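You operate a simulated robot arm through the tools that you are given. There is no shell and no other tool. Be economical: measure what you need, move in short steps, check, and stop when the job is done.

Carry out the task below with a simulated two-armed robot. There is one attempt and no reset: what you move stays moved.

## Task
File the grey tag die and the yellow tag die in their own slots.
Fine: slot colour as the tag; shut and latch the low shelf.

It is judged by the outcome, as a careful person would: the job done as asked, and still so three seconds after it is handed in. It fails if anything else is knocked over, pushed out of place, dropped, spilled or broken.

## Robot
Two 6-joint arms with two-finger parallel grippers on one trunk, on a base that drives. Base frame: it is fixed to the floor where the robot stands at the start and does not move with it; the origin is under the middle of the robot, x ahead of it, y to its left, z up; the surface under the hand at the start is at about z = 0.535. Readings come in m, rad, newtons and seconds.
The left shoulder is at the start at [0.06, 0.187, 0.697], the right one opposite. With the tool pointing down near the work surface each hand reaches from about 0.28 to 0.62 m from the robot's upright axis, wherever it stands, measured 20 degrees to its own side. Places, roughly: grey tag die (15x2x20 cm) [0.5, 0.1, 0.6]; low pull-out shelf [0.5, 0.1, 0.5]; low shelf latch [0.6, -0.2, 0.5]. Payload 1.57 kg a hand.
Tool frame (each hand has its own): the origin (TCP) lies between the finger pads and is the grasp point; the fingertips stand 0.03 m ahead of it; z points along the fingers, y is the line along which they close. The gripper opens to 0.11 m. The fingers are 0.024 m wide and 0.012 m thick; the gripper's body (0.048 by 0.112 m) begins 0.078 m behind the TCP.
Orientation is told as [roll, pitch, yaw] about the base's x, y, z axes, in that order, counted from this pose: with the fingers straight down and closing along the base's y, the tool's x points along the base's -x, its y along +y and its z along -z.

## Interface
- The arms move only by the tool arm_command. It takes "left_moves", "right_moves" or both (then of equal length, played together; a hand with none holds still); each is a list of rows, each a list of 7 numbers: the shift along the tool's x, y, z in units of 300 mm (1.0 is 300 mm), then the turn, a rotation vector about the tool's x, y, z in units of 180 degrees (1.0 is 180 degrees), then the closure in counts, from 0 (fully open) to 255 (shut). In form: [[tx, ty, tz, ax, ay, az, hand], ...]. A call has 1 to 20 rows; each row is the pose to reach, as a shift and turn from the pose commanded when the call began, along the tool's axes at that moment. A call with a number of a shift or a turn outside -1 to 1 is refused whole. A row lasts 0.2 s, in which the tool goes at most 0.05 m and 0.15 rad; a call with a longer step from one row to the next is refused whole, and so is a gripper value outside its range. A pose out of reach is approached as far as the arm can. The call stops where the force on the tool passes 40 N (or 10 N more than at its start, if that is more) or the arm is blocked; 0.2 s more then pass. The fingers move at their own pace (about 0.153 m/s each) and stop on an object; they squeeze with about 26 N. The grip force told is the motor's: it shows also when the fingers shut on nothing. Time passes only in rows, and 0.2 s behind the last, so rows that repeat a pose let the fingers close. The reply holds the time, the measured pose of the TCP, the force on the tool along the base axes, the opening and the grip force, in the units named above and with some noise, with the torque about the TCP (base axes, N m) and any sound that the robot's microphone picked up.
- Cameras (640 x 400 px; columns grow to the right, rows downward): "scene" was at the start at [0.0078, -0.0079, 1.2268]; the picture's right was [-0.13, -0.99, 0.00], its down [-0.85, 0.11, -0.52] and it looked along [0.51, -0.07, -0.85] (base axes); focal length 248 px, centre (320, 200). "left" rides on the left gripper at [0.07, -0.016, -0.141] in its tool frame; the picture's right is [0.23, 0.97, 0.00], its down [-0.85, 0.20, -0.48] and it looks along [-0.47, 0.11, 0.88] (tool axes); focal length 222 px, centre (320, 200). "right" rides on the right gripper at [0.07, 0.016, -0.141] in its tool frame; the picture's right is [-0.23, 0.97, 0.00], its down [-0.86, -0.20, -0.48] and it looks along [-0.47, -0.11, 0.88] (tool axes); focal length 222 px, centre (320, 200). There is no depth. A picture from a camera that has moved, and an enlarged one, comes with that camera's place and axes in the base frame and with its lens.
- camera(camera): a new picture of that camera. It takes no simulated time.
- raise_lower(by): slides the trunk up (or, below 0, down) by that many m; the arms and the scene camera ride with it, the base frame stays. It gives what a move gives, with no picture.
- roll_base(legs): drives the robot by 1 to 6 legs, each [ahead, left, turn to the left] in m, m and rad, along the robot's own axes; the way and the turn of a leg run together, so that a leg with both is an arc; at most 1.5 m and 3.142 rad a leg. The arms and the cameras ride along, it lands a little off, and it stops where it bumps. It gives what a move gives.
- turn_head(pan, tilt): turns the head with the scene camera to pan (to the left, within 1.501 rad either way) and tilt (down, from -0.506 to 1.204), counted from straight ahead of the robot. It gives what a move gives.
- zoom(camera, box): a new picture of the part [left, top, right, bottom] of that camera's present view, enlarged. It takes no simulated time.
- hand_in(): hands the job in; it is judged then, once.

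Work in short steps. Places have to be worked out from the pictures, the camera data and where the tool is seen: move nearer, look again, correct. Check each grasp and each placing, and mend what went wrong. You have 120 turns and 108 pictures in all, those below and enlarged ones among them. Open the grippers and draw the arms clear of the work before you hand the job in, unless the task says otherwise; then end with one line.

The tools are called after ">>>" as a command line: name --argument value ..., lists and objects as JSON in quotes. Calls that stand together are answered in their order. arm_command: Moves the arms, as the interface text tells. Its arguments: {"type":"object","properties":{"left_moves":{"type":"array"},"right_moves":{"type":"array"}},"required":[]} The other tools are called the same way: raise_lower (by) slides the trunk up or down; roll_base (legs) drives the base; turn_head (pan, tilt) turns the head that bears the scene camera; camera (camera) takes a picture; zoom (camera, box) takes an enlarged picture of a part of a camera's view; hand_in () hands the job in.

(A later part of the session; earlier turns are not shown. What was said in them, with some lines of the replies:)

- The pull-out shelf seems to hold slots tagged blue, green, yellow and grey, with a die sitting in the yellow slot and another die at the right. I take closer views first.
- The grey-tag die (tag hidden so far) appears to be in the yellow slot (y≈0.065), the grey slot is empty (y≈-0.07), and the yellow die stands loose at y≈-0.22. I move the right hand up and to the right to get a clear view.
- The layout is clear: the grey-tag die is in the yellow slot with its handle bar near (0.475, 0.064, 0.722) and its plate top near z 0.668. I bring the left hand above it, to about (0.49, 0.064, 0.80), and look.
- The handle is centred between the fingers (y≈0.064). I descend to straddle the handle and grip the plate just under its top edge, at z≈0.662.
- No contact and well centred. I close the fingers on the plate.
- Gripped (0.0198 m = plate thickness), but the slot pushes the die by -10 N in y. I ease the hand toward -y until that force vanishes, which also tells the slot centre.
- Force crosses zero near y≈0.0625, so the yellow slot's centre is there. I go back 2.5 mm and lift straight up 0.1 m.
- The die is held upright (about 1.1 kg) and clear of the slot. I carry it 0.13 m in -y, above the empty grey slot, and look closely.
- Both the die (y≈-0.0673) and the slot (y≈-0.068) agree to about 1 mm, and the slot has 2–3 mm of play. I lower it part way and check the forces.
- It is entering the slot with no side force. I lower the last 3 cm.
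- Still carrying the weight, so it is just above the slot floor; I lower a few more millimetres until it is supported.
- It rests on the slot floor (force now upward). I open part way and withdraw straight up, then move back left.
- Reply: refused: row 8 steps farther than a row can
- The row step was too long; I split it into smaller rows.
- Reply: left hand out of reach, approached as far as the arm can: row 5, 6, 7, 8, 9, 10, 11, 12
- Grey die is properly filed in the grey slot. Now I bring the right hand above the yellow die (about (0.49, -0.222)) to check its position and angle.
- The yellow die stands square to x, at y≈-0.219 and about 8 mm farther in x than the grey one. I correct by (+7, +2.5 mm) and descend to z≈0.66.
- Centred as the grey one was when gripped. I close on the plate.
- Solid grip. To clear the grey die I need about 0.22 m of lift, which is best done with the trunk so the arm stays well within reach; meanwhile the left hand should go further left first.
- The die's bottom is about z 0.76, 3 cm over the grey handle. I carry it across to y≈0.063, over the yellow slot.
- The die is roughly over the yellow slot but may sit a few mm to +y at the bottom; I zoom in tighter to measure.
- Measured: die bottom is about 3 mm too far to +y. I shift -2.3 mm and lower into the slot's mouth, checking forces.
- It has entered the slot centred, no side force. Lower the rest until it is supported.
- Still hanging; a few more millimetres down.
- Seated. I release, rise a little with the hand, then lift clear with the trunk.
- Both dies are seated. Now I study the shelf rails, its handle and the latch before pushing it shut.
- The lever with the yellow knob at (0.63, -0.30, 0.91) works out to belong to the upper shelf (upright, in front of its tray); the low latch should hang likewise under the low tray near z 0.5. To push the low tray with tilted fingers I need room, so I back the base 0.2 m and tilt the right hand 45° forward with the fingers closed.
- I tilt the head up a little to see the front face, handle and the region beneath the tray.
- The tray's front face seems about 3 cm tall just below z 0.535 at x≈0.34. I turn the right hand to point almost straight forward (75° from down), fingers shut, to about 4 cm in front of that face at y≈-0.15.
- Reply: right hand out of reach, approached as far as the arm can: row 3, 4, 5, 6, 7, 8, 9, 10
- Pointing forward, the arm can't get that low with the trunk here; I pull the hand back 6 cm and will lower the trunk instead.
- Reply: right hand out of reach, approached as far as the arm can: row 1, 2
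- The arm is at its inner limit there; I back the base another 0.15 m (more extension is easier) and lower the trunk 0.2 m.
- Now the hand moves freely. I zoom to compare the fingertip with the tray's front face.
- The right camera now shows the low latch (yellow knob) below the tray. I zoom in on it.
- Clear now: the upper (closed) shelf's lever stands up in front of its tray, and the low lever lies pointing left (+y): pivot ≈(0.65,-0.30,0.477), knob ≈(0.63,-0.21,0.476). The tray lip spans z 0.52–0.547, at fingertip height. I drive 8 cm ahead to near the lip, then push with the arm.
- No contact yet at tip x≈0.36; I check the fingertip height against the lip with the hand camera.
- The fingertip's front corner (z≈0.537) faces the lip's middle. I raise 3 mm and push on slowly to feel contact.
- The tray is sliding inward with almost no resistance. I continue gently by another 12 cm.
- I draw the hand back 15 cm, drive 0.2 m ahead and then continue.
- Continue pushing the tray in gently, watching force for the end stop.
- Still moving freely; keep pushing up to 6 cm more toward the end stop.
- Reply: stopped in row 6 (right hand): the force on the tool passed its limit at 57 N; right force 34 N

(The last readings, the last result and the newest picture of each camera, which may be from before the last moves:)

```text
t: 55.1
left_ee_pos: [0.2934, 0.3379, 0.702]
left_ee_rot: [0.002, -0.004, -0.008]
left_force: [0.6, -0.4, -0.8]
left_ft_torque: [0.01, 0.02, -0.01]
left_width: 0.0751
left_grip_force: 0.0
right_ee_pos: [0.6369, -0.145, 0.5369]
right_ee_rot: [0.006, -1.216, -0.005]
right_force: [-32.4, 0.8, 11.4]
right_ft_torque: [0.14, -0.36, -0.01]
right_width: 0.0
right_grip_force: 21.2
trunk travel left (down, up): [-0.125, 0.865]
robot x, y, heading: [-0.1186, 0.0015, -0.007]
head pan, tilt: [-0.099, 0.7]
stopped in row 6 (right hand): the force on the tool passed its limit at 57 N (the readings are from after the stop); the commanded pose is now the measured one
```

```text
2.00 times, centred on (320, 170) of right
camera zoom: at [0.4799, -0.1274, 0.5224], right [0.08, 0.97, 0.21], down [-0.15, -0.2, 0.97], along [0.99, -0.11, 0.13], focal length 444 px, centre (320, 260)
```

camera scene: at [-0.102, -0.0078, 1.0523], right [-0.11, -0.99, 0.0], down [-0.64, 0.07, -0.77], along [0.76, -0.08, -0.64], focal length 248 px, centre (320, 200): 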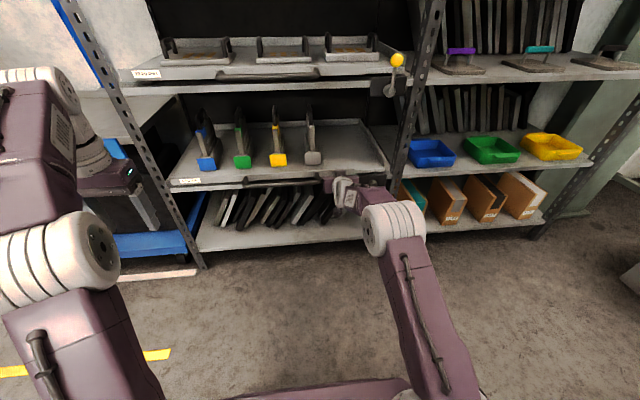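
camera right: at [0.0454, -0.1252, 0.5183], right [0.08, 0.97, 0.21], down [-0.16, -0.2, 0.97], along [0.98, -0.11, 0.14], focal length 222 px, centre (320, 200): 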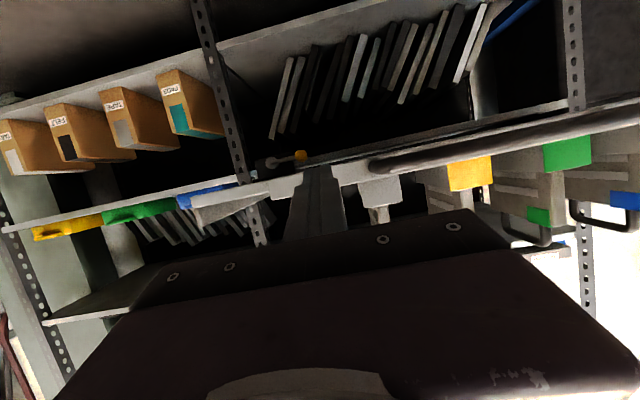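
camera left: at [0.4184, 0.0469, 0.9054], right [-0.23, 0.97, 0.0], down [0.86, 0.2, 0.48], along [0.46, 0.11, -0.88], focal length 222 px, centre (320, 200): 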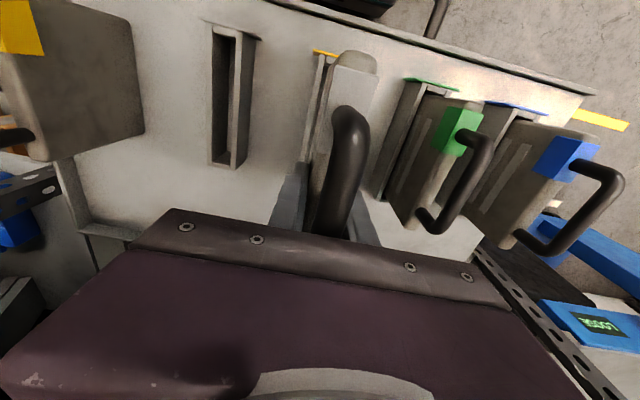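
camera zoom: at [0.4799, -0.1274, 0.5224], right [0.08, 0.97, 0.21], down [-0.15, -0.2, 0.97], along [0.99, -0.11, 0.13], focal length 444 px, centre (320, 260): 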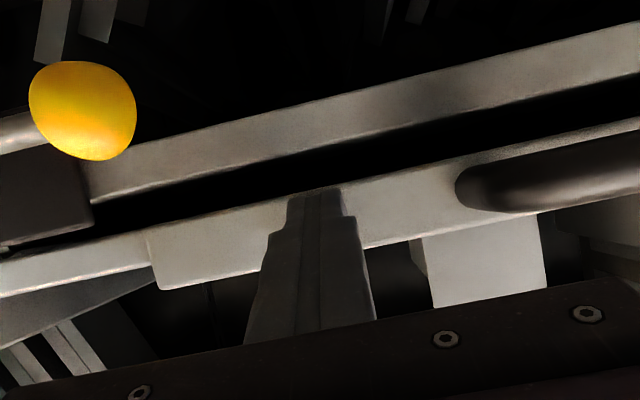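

A firm stop: the tray appears fully in (tip x≈0.668). I back the hand off and verify how it lines up with the rack and the upper tray.

>>> arm_command --right_moves '[[0.03, 0, -0.094, 0, 0, 0, 255], [0.07, 0, -0.2, 0, 0, 0, 255], [0.12, 0, -0.33, 0, 0, 0, 255], [0.17, 0, -0.46, 0, 0, 0, 255]]'

>>> zoom --camera "scene" --box '[120, 30, 440, 230]'

>>> zoom --camera "right" --box '[160, 70, 480, 270]'

```text
t: 56.1
left_ee_pos: [0.2968, 0.3384, 0.6998]
left_ee_rot: [0.001, -0.001, -0.006]
left_force: [-0.1, 0.2, -0.3]
left_ft_torque: [0.0, 0.03, -0.02]
left_width: 0.0754
left_grip_force: 0.0
right_ee_pos: [0.4929, -0.1433, 0.5363]
right_ee_rot: [0.003, -1.21, -0.003]
right_force: [0.5, -0.2, -0.1]
right_ft_torque: [-0.01, -0.01, 0.02]
right_width: 0.0
right_grip_force: 21.2
trunk travel left (down, up): [-0.125, 0.865]
robot x, y, heading: [-0.1202, 0.0018, -0.006]
head pan, tilt: [-0.099, 0.7]
```

```text
2.00 times, centred on (280, 130) of scene
camera zoom: at [-0.0971, -0.0082, 1.0519], right [-0.1, -0.99, 0.0], down [-0.64, 0.07, -0.76], along [0.76, -0.08, -0.64], focal length 497 px, centre (400, 340)
```

zoom: 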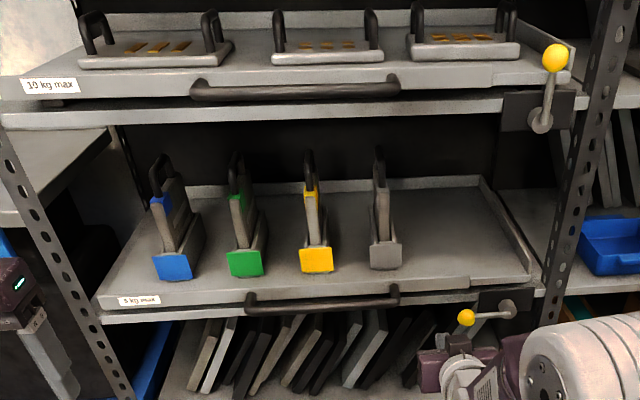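

```text
2.00 times, centred on (320, 170) of right
camera zoom: at [0.3346, -0.1272, 0.5212], right [0.08, 0.97, 0.21], down [-0.15, -0.2, 0.97], along [0.99, -0.11, 0.13], focal length 444 px, centre (320, 260)
```

zoom: 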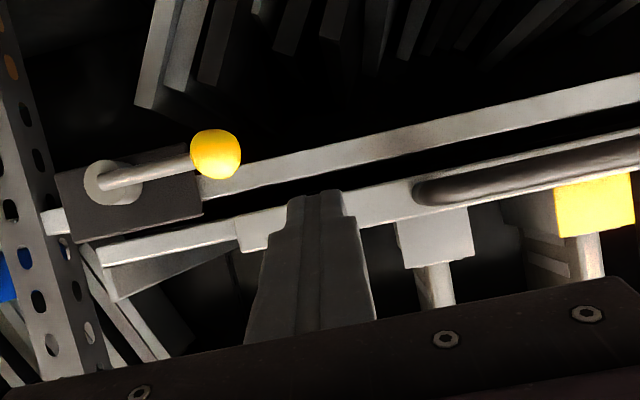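

The low tray is fully shut, in line like the upper one. Now the latch: shaft from pivot ≈(0.654,-0.295,0.477) to knob ≈(0.637,-0.211,0.476), to be swung up. I lower the trunk 0.1 m and move the hand to y≈-0.243, below the lever.

>>> raise_lower --by -0.1

>>> arm_command --right_moves '[[0, -0.12, 0, 0, 0, 0, 255], [0, -0.24, 0, 0, 0, 0, 255], [0, -0.333, 0, 0, 0, 0, 255], [-0.04, -0.333, 0.11, 0, 0, 0, 255], [-0.07, -0.333, 0.2, 0, 0, 0, 255]]'

>>> zoom --camera "right" --box '[160, 70, 480, 270]'

>>> zoom --camera "scene" --box '[320, 120, 440, 220]'

```text
t: 57.5
left_ee_pos: [0.2972, 0.3383, 0.6009]
left_ee_rot: [0.002, 0.0, -0.006]
left_force: [-0.1, 0.5, -0.6]
left_ft_torque: [0.02, -0.01, -0.04]
left_width: 0.0755
left_grip_force: 0.1
right_ee_pos: [0.493, -0.1442, 0.4363]
right_ee_rot: [0.003, -1.209, -0.005]
right_force: [0.1, 0.3, 0.3]
right_ft_torque: [-0.01, 0.02, 0.02]
right_width: 0.0
right_grip_force: 21.4
trunk travel left (down, up): [-0.025, 0.965]
robot x, y, heading: [-0.1277, 0.0011, -0.009]
head pan, tilt: [-0.099, 0.7]
```

```text
t: 58.6
left_ee_pos: [0.2966, 0.3373, 0.5998]
left_ee_rot: [0.001, -0.001, -0.005]
left_force: [-0.3, 0.9, 0.1]
left_ft_torque: [0.02, -0.01, 0.0]
left_width: 0.0752
left_grip_force: 0.1
right_ee_pos: [0.5586, -0.2443, 0.4344]
right_ee_rot: [0.003, -1.209, -0.006]
right_force: [0.0, 0.1, 0.3]
right_ft_torque: [-0.03, 0.02, 0.01]
right_width: 0.0
right_grip_force: 21.6
trunk travel left (down, up): [-0.025, 0.965]
robot x, y, heading: [-0.1226, -0.0019, -0.01]
head pan, tilt: [-0.099, 0.7]
```

```text
2.00 times, centred on (320, 170) of right
camera zoom: at [0.4003, -0.2277, 0.4201], right [0.08, 0.97, 0.21], down [-0.14, -0.2, 0.97], along [0.99, -0.11, 0.12], focal length 444 px, centre (320, 260)
```

zoom: 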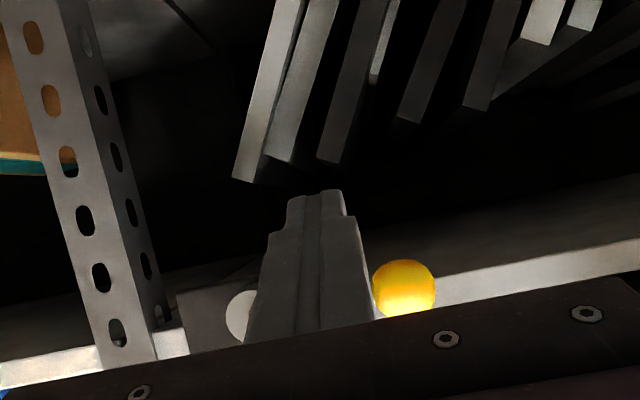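

```text
4.00 times, centred on (380, 170) of scene
camera zoom: at [-0.097, -0.0082, 0.9519], right [-0.11, -0.99, 0.0], down [-0.64, 0.07, -0.76], along [0.76, -0.08, -0.64], focal length 994 px, centre (80, 320)
```

zoom: 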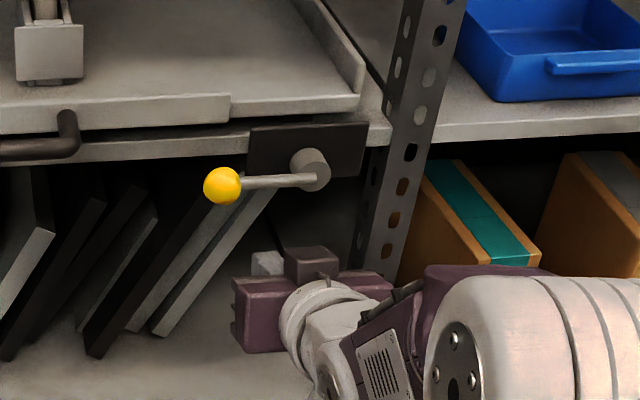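

The finger is lined up under the shaft, clear of the knob by a few mm. I advance 6.5 cm (staying 3 cm below the lever) so the tips reach x≈0.65.

>>> arm_command --right_moves '[[-0.026, -0.013, 0.068, 0, 0, 0, 255], [-0.052, -0.013, 0.136, 0, 0, 0, 255], [-0.077, -0.013, 0.203, 0, 0, 0, 255]]'

>>> zoom --camera "scene" --box '[320, 120, 440, 220]'

>>> zoom --camera "right" --box '[160, 70, 480, 270]'

```text
t: 59.5
left_ee_pos: [0.2986, 0.3372, 0.5991]
left_ee_rot: [0.002, 0.0, -0.006]
left_force: [-0.2, 0.2, -0.1]
left_ft_torque: [0.0, 0.02, -0.06]
left_width: 0.0756
left_grip_force: 0.1
right_ee_pos: [0.6232, -0.247, 0.4348]
right_ee_rot: [0.005, -1.207, -0.006]
right_force: [-0.2, 1.0, 0.2]
right_ft_torque: [0.03, -0.01, 0.02]
right_width: 0.0
right_grip_force: 21.3
trunk travel left (down, up): [-0.025, 0.965]
robot x, y, heading: [-0.1226, -0.0023, -0.008]
head pan, tilt: [-0.099, 0.7]
```

```text
4.00 times, centred on (380, 170) of scene
camera zoom: at [-0.097, -0.0082, 0.9519], right [-0.11, -0.99, 0.0], down [-0.64, 0.07, -0.76], along [0.76, -0.08, -0.64], focal length 994 px, centre (80, 320)
```

zoom: 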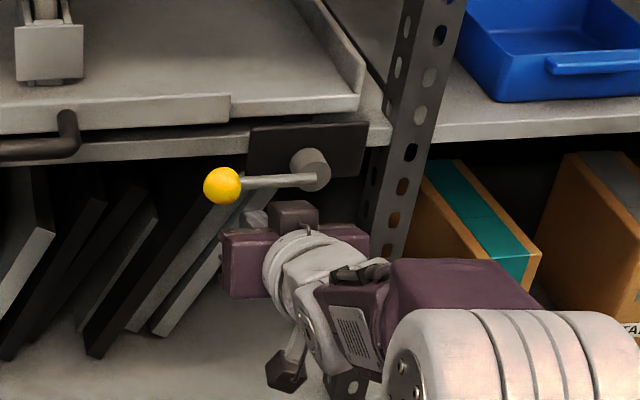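

```text
2.00 times, centred on (320, 170) of right
camera zoom: at [0.4644, -0.2316, 0.4197], right [0.08, 0.97, 0.21], down [-0.14, -0.2, 0.97], along [0.99, -0.11, 0.12], focal length 444 px, centre (320, 260)
```

zoom: 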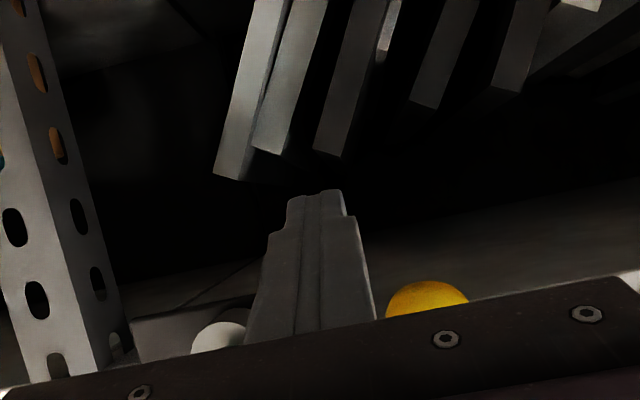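

Fingertips are below the shaft between hub and knob. I raise 5 cm to lift the lever to about 20°.

>>> arm_command --right_moves '[[-0.047, 0.0, -0.018, 0, 0, 0, 255], [-0.094, 0.0, -0.035, 0, 0, 0, 255], [-0.128, 0.007, -0.048, 0, 0, 0, 255], [-0.159, 0.013, -0.06, 0, 0, 0, 255]]'

>>> zoom --camera "scene" --box '[320, 120, 440, 220]'

```text
t: 60.5
left_ee_pos: [0.2972, 0.3379, 0.5999]
left_ee_rot: [0.001, -0.001, -0.007]
left_force: [-0.1, -0.2, -0.4]
left_ft_torque: [0.0, 0.02, 0.01]
left_width: 0.0758
left_grip_force: 0.0
right_ee_pos: [0.6229, -0.2449, 0.4847]
right_ee_rot: [0.005, -1.207, -0.006]
right_force: [-1.2, -1.1, -2.6]
right_ft_torque: [0.06, 0.02, 0.01]
right_width: 0.0
right_grip_force: 21.3
trunk travel left (down, up): [-0.025, 0.965]
robot x, y, heading: [-0.1224, 0.0024, -0.004]
head pan, tilt: [-0.099, 0.7]
```

```text
4.00 times, centred on (380, 170) of scene
camera zoom: at [-0.0967, -0.0084, 0.9519], right [-0.11, -0.99, 0.0], down [-0.64, 0.07, -0.76], along [0.76, -0.08, -0.64], focal length 994 px, centre (80, 320)
```

zoom: 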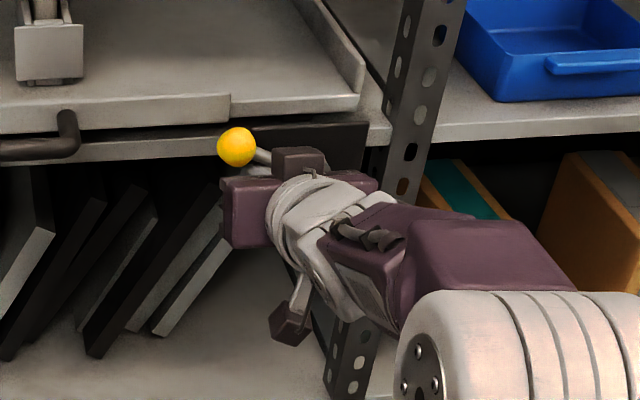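

The lever follows with only about 3 N. I continue along the arc to about 80°.

>>> arm_command --right_moves '[[-0.028, -0.003, -0.011, 0, 0, 0, 255], [-0.056, -0.01, -0.021, 0, 0, 0, 255], [-0.084, -0.027, -0.032, 0, 0, 0, 255], [-0.109, -0.045, -0.041, 0, 0, 0, 255], [-0.131, -0.07, -0.049, 0, 0, 0, 255], [-0.15, -0.097, -0.056, 0, 0, 0, 255]]'

>>> zoom --camera "scene" --box '[320, 120, 440, 220]'

```text
t: 61.9
left_ee_pos: [0.2974, 0.3383, 0.5992]
left_ee_rot: [0.0, 0.0, -0.006]
left_force: [-0.4, -0.2, -0.1]
left_ft_torque: [0.02, 0.02, -0.02]
left_width: 0.0755
left_grip_force: 0.0
right_ee_pos: [0.6228, -0.2733, 0.5335]
right_ee_rot: [0.004, -1.208, -0.005]
right_force: [0.3, -0.1, -0.1]
right_ft_torque: [0.0, 0.03, 0.01]
right_width: 0.0
right_grip_force: 21.2
trunk travel left (down, up): [-0.025, 0.965]
robot x, y, heading: [-0.1224, -0.0004, -0.009]
head pan, tilt: [-0.099, 0.7]
```

```text
4.00 times, centred on (380, 170) of scene
camera zoom: at [-0.097, -0.0082, 0.9519], right [-0.11, -0.99, 0.0], down [-0.64, 0.07, -0.76], along [0.76, -0.08, -0.64], focal length 994 px, centre (80, 320)
```

zoom: 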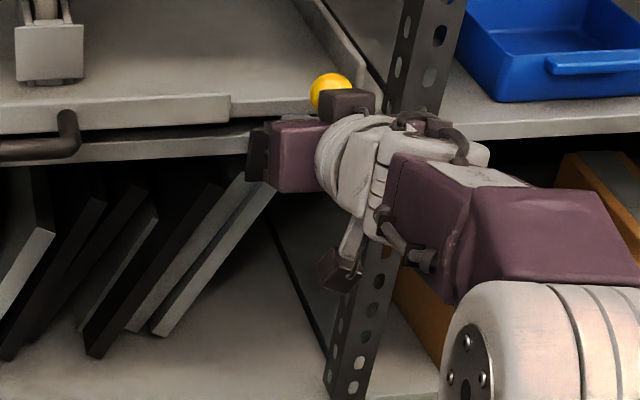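

The knob is nearly up. I nudge further right until I feel the lever's stop.

>>> arm_command --right_moves '[[-0.004, -0.02, -0.001, 0, 0, 0, 255], [-0.008, -0.04, -0.003, 0, 0, 0, 255], [-0.008, -0.055, -0.003, 0, 0, 0, 255]]'

>>> zoom --camera "scene" --box '[320, 120, 440, 220]'

```text
t: 62.6
left_ee_pos: [0.296, 0.3391, 0.6001]
left_ee_rot: [0.001, 0.001, -0.003]
left_force: [-0.1, 0.2, -0.4]
left_ft_torque: [0.03, 0.01, -0.02]
left_width: 0.0753
left_grip_force: 0.0
right_ee_pos: [0.6226, -0.2825, 0.5352]
right_ee_rot: [0.005, -1.207, 0.006]
right_force: [-16.2, 26.4, -6.3]
right_ft_torque: [0.21, 0.23, 0.28]
right_width: 0.0001
right_grip_force: 21.5
trunk travel left (down, up): [-0.025, 0.965]
robot x, y, heading: [-0.1219, -0.0017, -0.007]
head pan, tilt: [-0.099, 0.7]
```

```text
4.00 times, centred on (380, 170) of scene
camera zoom: at [-0.0977, -0.0061, 0.9518], right [-0.1, -0.99, 0.0], down [-0.64, 0.07, -0.77], along [0.76, -0.08, -0.64], focal length 994 px, centre (80, 320)
```

zoom: 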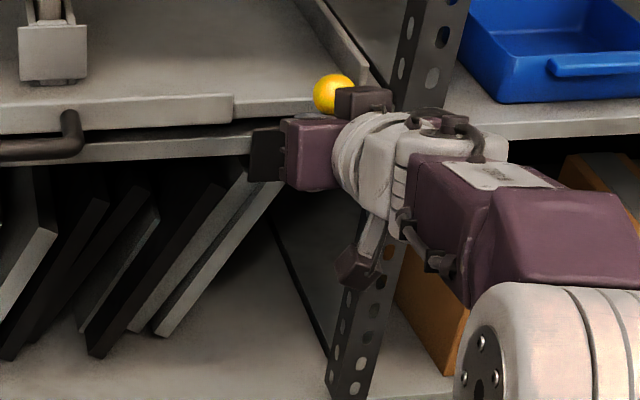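

Force rises to 26 N with the knob no longer moving: the lever is at its upright stop. I ease off and draw back to inspect.

>>> arm_command --right_moves '[[0, 0.04, 0, 0, 0, 0, 255], [0.03, 0.05, -0.09, 0, 0, 0, 255], [0.08, 0.05, -0.23, 0, 0, 0, 255], [0.13, 0.05, -0.37, 0, 0, 0, 255], [0.18, 0.05, -0.51, 0, 0, 0, 255], [0.22, 0.05, -0.62, 0, 0, 0, 255]]'

>>> zoom --camera "scene" --box '[120, 10, 440, 210]'

>>> zoom --camera "right" --box '[160, 70, 480, 270]'

```text
t: 64.0
left_ee_pos: [0.2964, 0.337, 0.6011]
left_ee_rot: [0.0, 0.0, -0.005]
left_force: [0.1, -0.1, 0.1]
left_ft_torque: [-0.04, 0.02, -0.01]
left_width: 0.0755
left_grip_force: 0.1
right_ee_pos: [0.4266, -0.2754, 0.5403]
right_ee_rot: [0.001, -1.21, -0.004]
right_force: [-0.5, -0.3, -0.5]
right_ft_torque: [0.0, -0.04, -0.01]
right_width: 0.0
right_grip_force: 21.4
trunk travel left (down, up): [-0.025, 0.965]
robot x, y, heading: [-0.1233, -0.0016, -0.007]
head pan, tilt: [-0.099, 0.7]
```

```text
2.00 times, centred on (280, 110) of scene
camera zoom: at [-0.097, -0.0082, 0.9519], right [-0.1, -0.99, 0.0], down [-0.64, 0.07, -0.76], along [0.76, -0.08, -0.64], focal length 497 px, centre (400, 380)
```

zoom: 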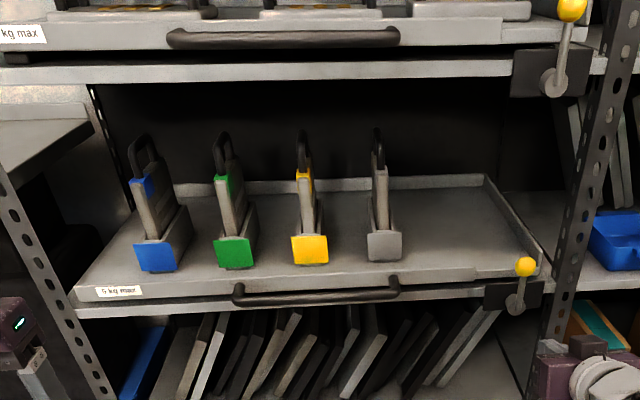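

```text
2.00 times, centred on (320, 170) of right
camera zoom: at [0.2676, -0.2594, 0.5257], right [0.08, 0.97, 0.21], down [-0.14, -0.2, 0.97], along [0.99, -0.11, 0.12], focal length 444 px, centre (320, 260)
```

zoom: 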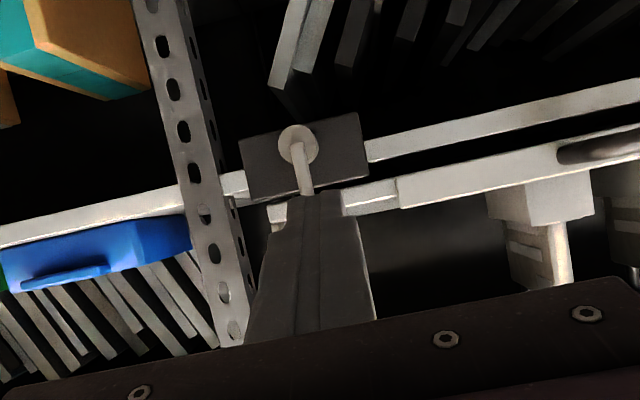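

Lever is upright like the upper one and the tray sits shut with all four dies. One close check of the latch, while backing away and opening the grippers.

>>> roll_base --legs '[[-0.25, 0, 0]]'

>>> arm_command --right_moves '[[0, 0, 0, 0, 0, 0, 0], [0, 0, 0, 0, 0, 0, 0], [0, 0, 0, 0, 0, 0, 0]]' --left_moves '[[0, 0, 0, 0, 0, 0, 0], [0, 0, 0, 0, 0, 0, 0], [0, 0, 0, 0, 0, 0, 0]]'

>>> zoom --camera "scene" --box '[320, 20, 420, 160]'

>>> camera --camera "scene"

```text
t: 65.9
left_ee_pos: [0.0461, 0.3369, 0.6]
left_ee_rot: [0.001, 0.001, -0.008]
left_force: [0.9, 0.0, -0.9]
left_ft_torque: [0.03, -0.01, 0.0]
left_width: 0.0754
left_grip_force: 0.1
right_ee_pos: [0.1756, -0.2755, 0.5409]
right_ee_rot: [0.003, -1.207, -0.007]
right_force: [0.8, 0.2, 0.2]
right_ft_torque: [-0.02, 0.0, 0.03]
right_width: 0.0
right_grip_force: 21.3
trunk travel left (down, up): [-0.025, 0.965]
robot x, y, heading: [-0.3746, 0.0041, -0.007]
head pan, tilt: [-0.099, 0.7]
```

```text
t: 66.7
left_ee_pos: [0.0465, 0.3394, 0.5999]
left_ee_rot: [0.002, 0.0, -0.006]
left_force: [0.2, 0.3, -0.1]
left_ft_torque: [0.0, 0.01, -0.04]
left_width: 0.11
left_grip_force: 0.0
right_ee_pos: [0.1748, -0.2746, 0.5406]
right_ee_rot: [0.004, -1.208, -0.007]
right_force: [-0.5, 0.5, -0.1]
right_ft_torque: [-0.03, 0.03, -0.02]
right_width: 0.11
right_grip_force: 0.1
trunk travel left (down, up): [-0.025, 0.965]
robot x, y, heading: [-0.376, 0.0008, -0.01]
head pan, tilt: [-0.099, 0.7]
```

```text
2.86 times, centred on (370, 90) of scene
camera zoom: at [-0.3482, -0.0065, 0.9519], right [-0.11, -0.99, 0.0], down [-0.64, 0.07, -0.76], along [0.76, -0.08, -0.64], focal length 710 px, centre (177, 514)
```

zoom: 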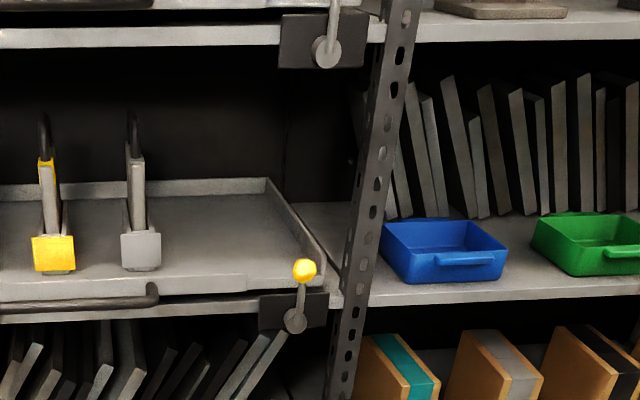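

```text
29 pictures are left
camera scene: at [-0.3482, -0.0065, 0.9519], right [-0.11, -0.99, 0.0], down [-0.64, 0.07, -0.76], along [0.76, -0.08, -0.64], focal length 248 px, centre (320, 200)
```

scene: 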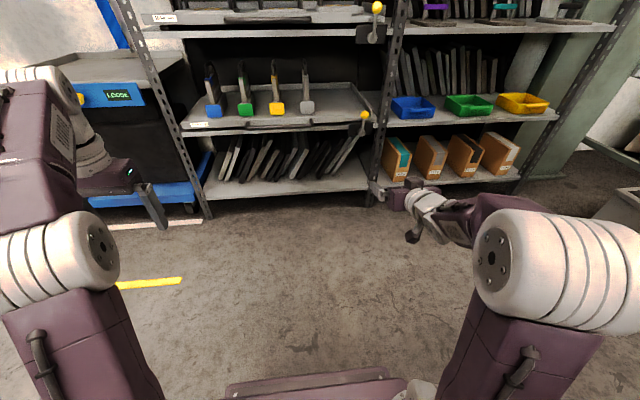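

Everything is in place: dies in matching slots, the low shelf shut, its lever upright, hands open and clear. I hand in.

>>> hand_in

```text
The job is handed in.
```

The grey and yellow tag dies are each in the slot of their own colour, and the low shelf is pushed fully in with its latch lever turned upright against its stop, matching the upper shelf's lever.
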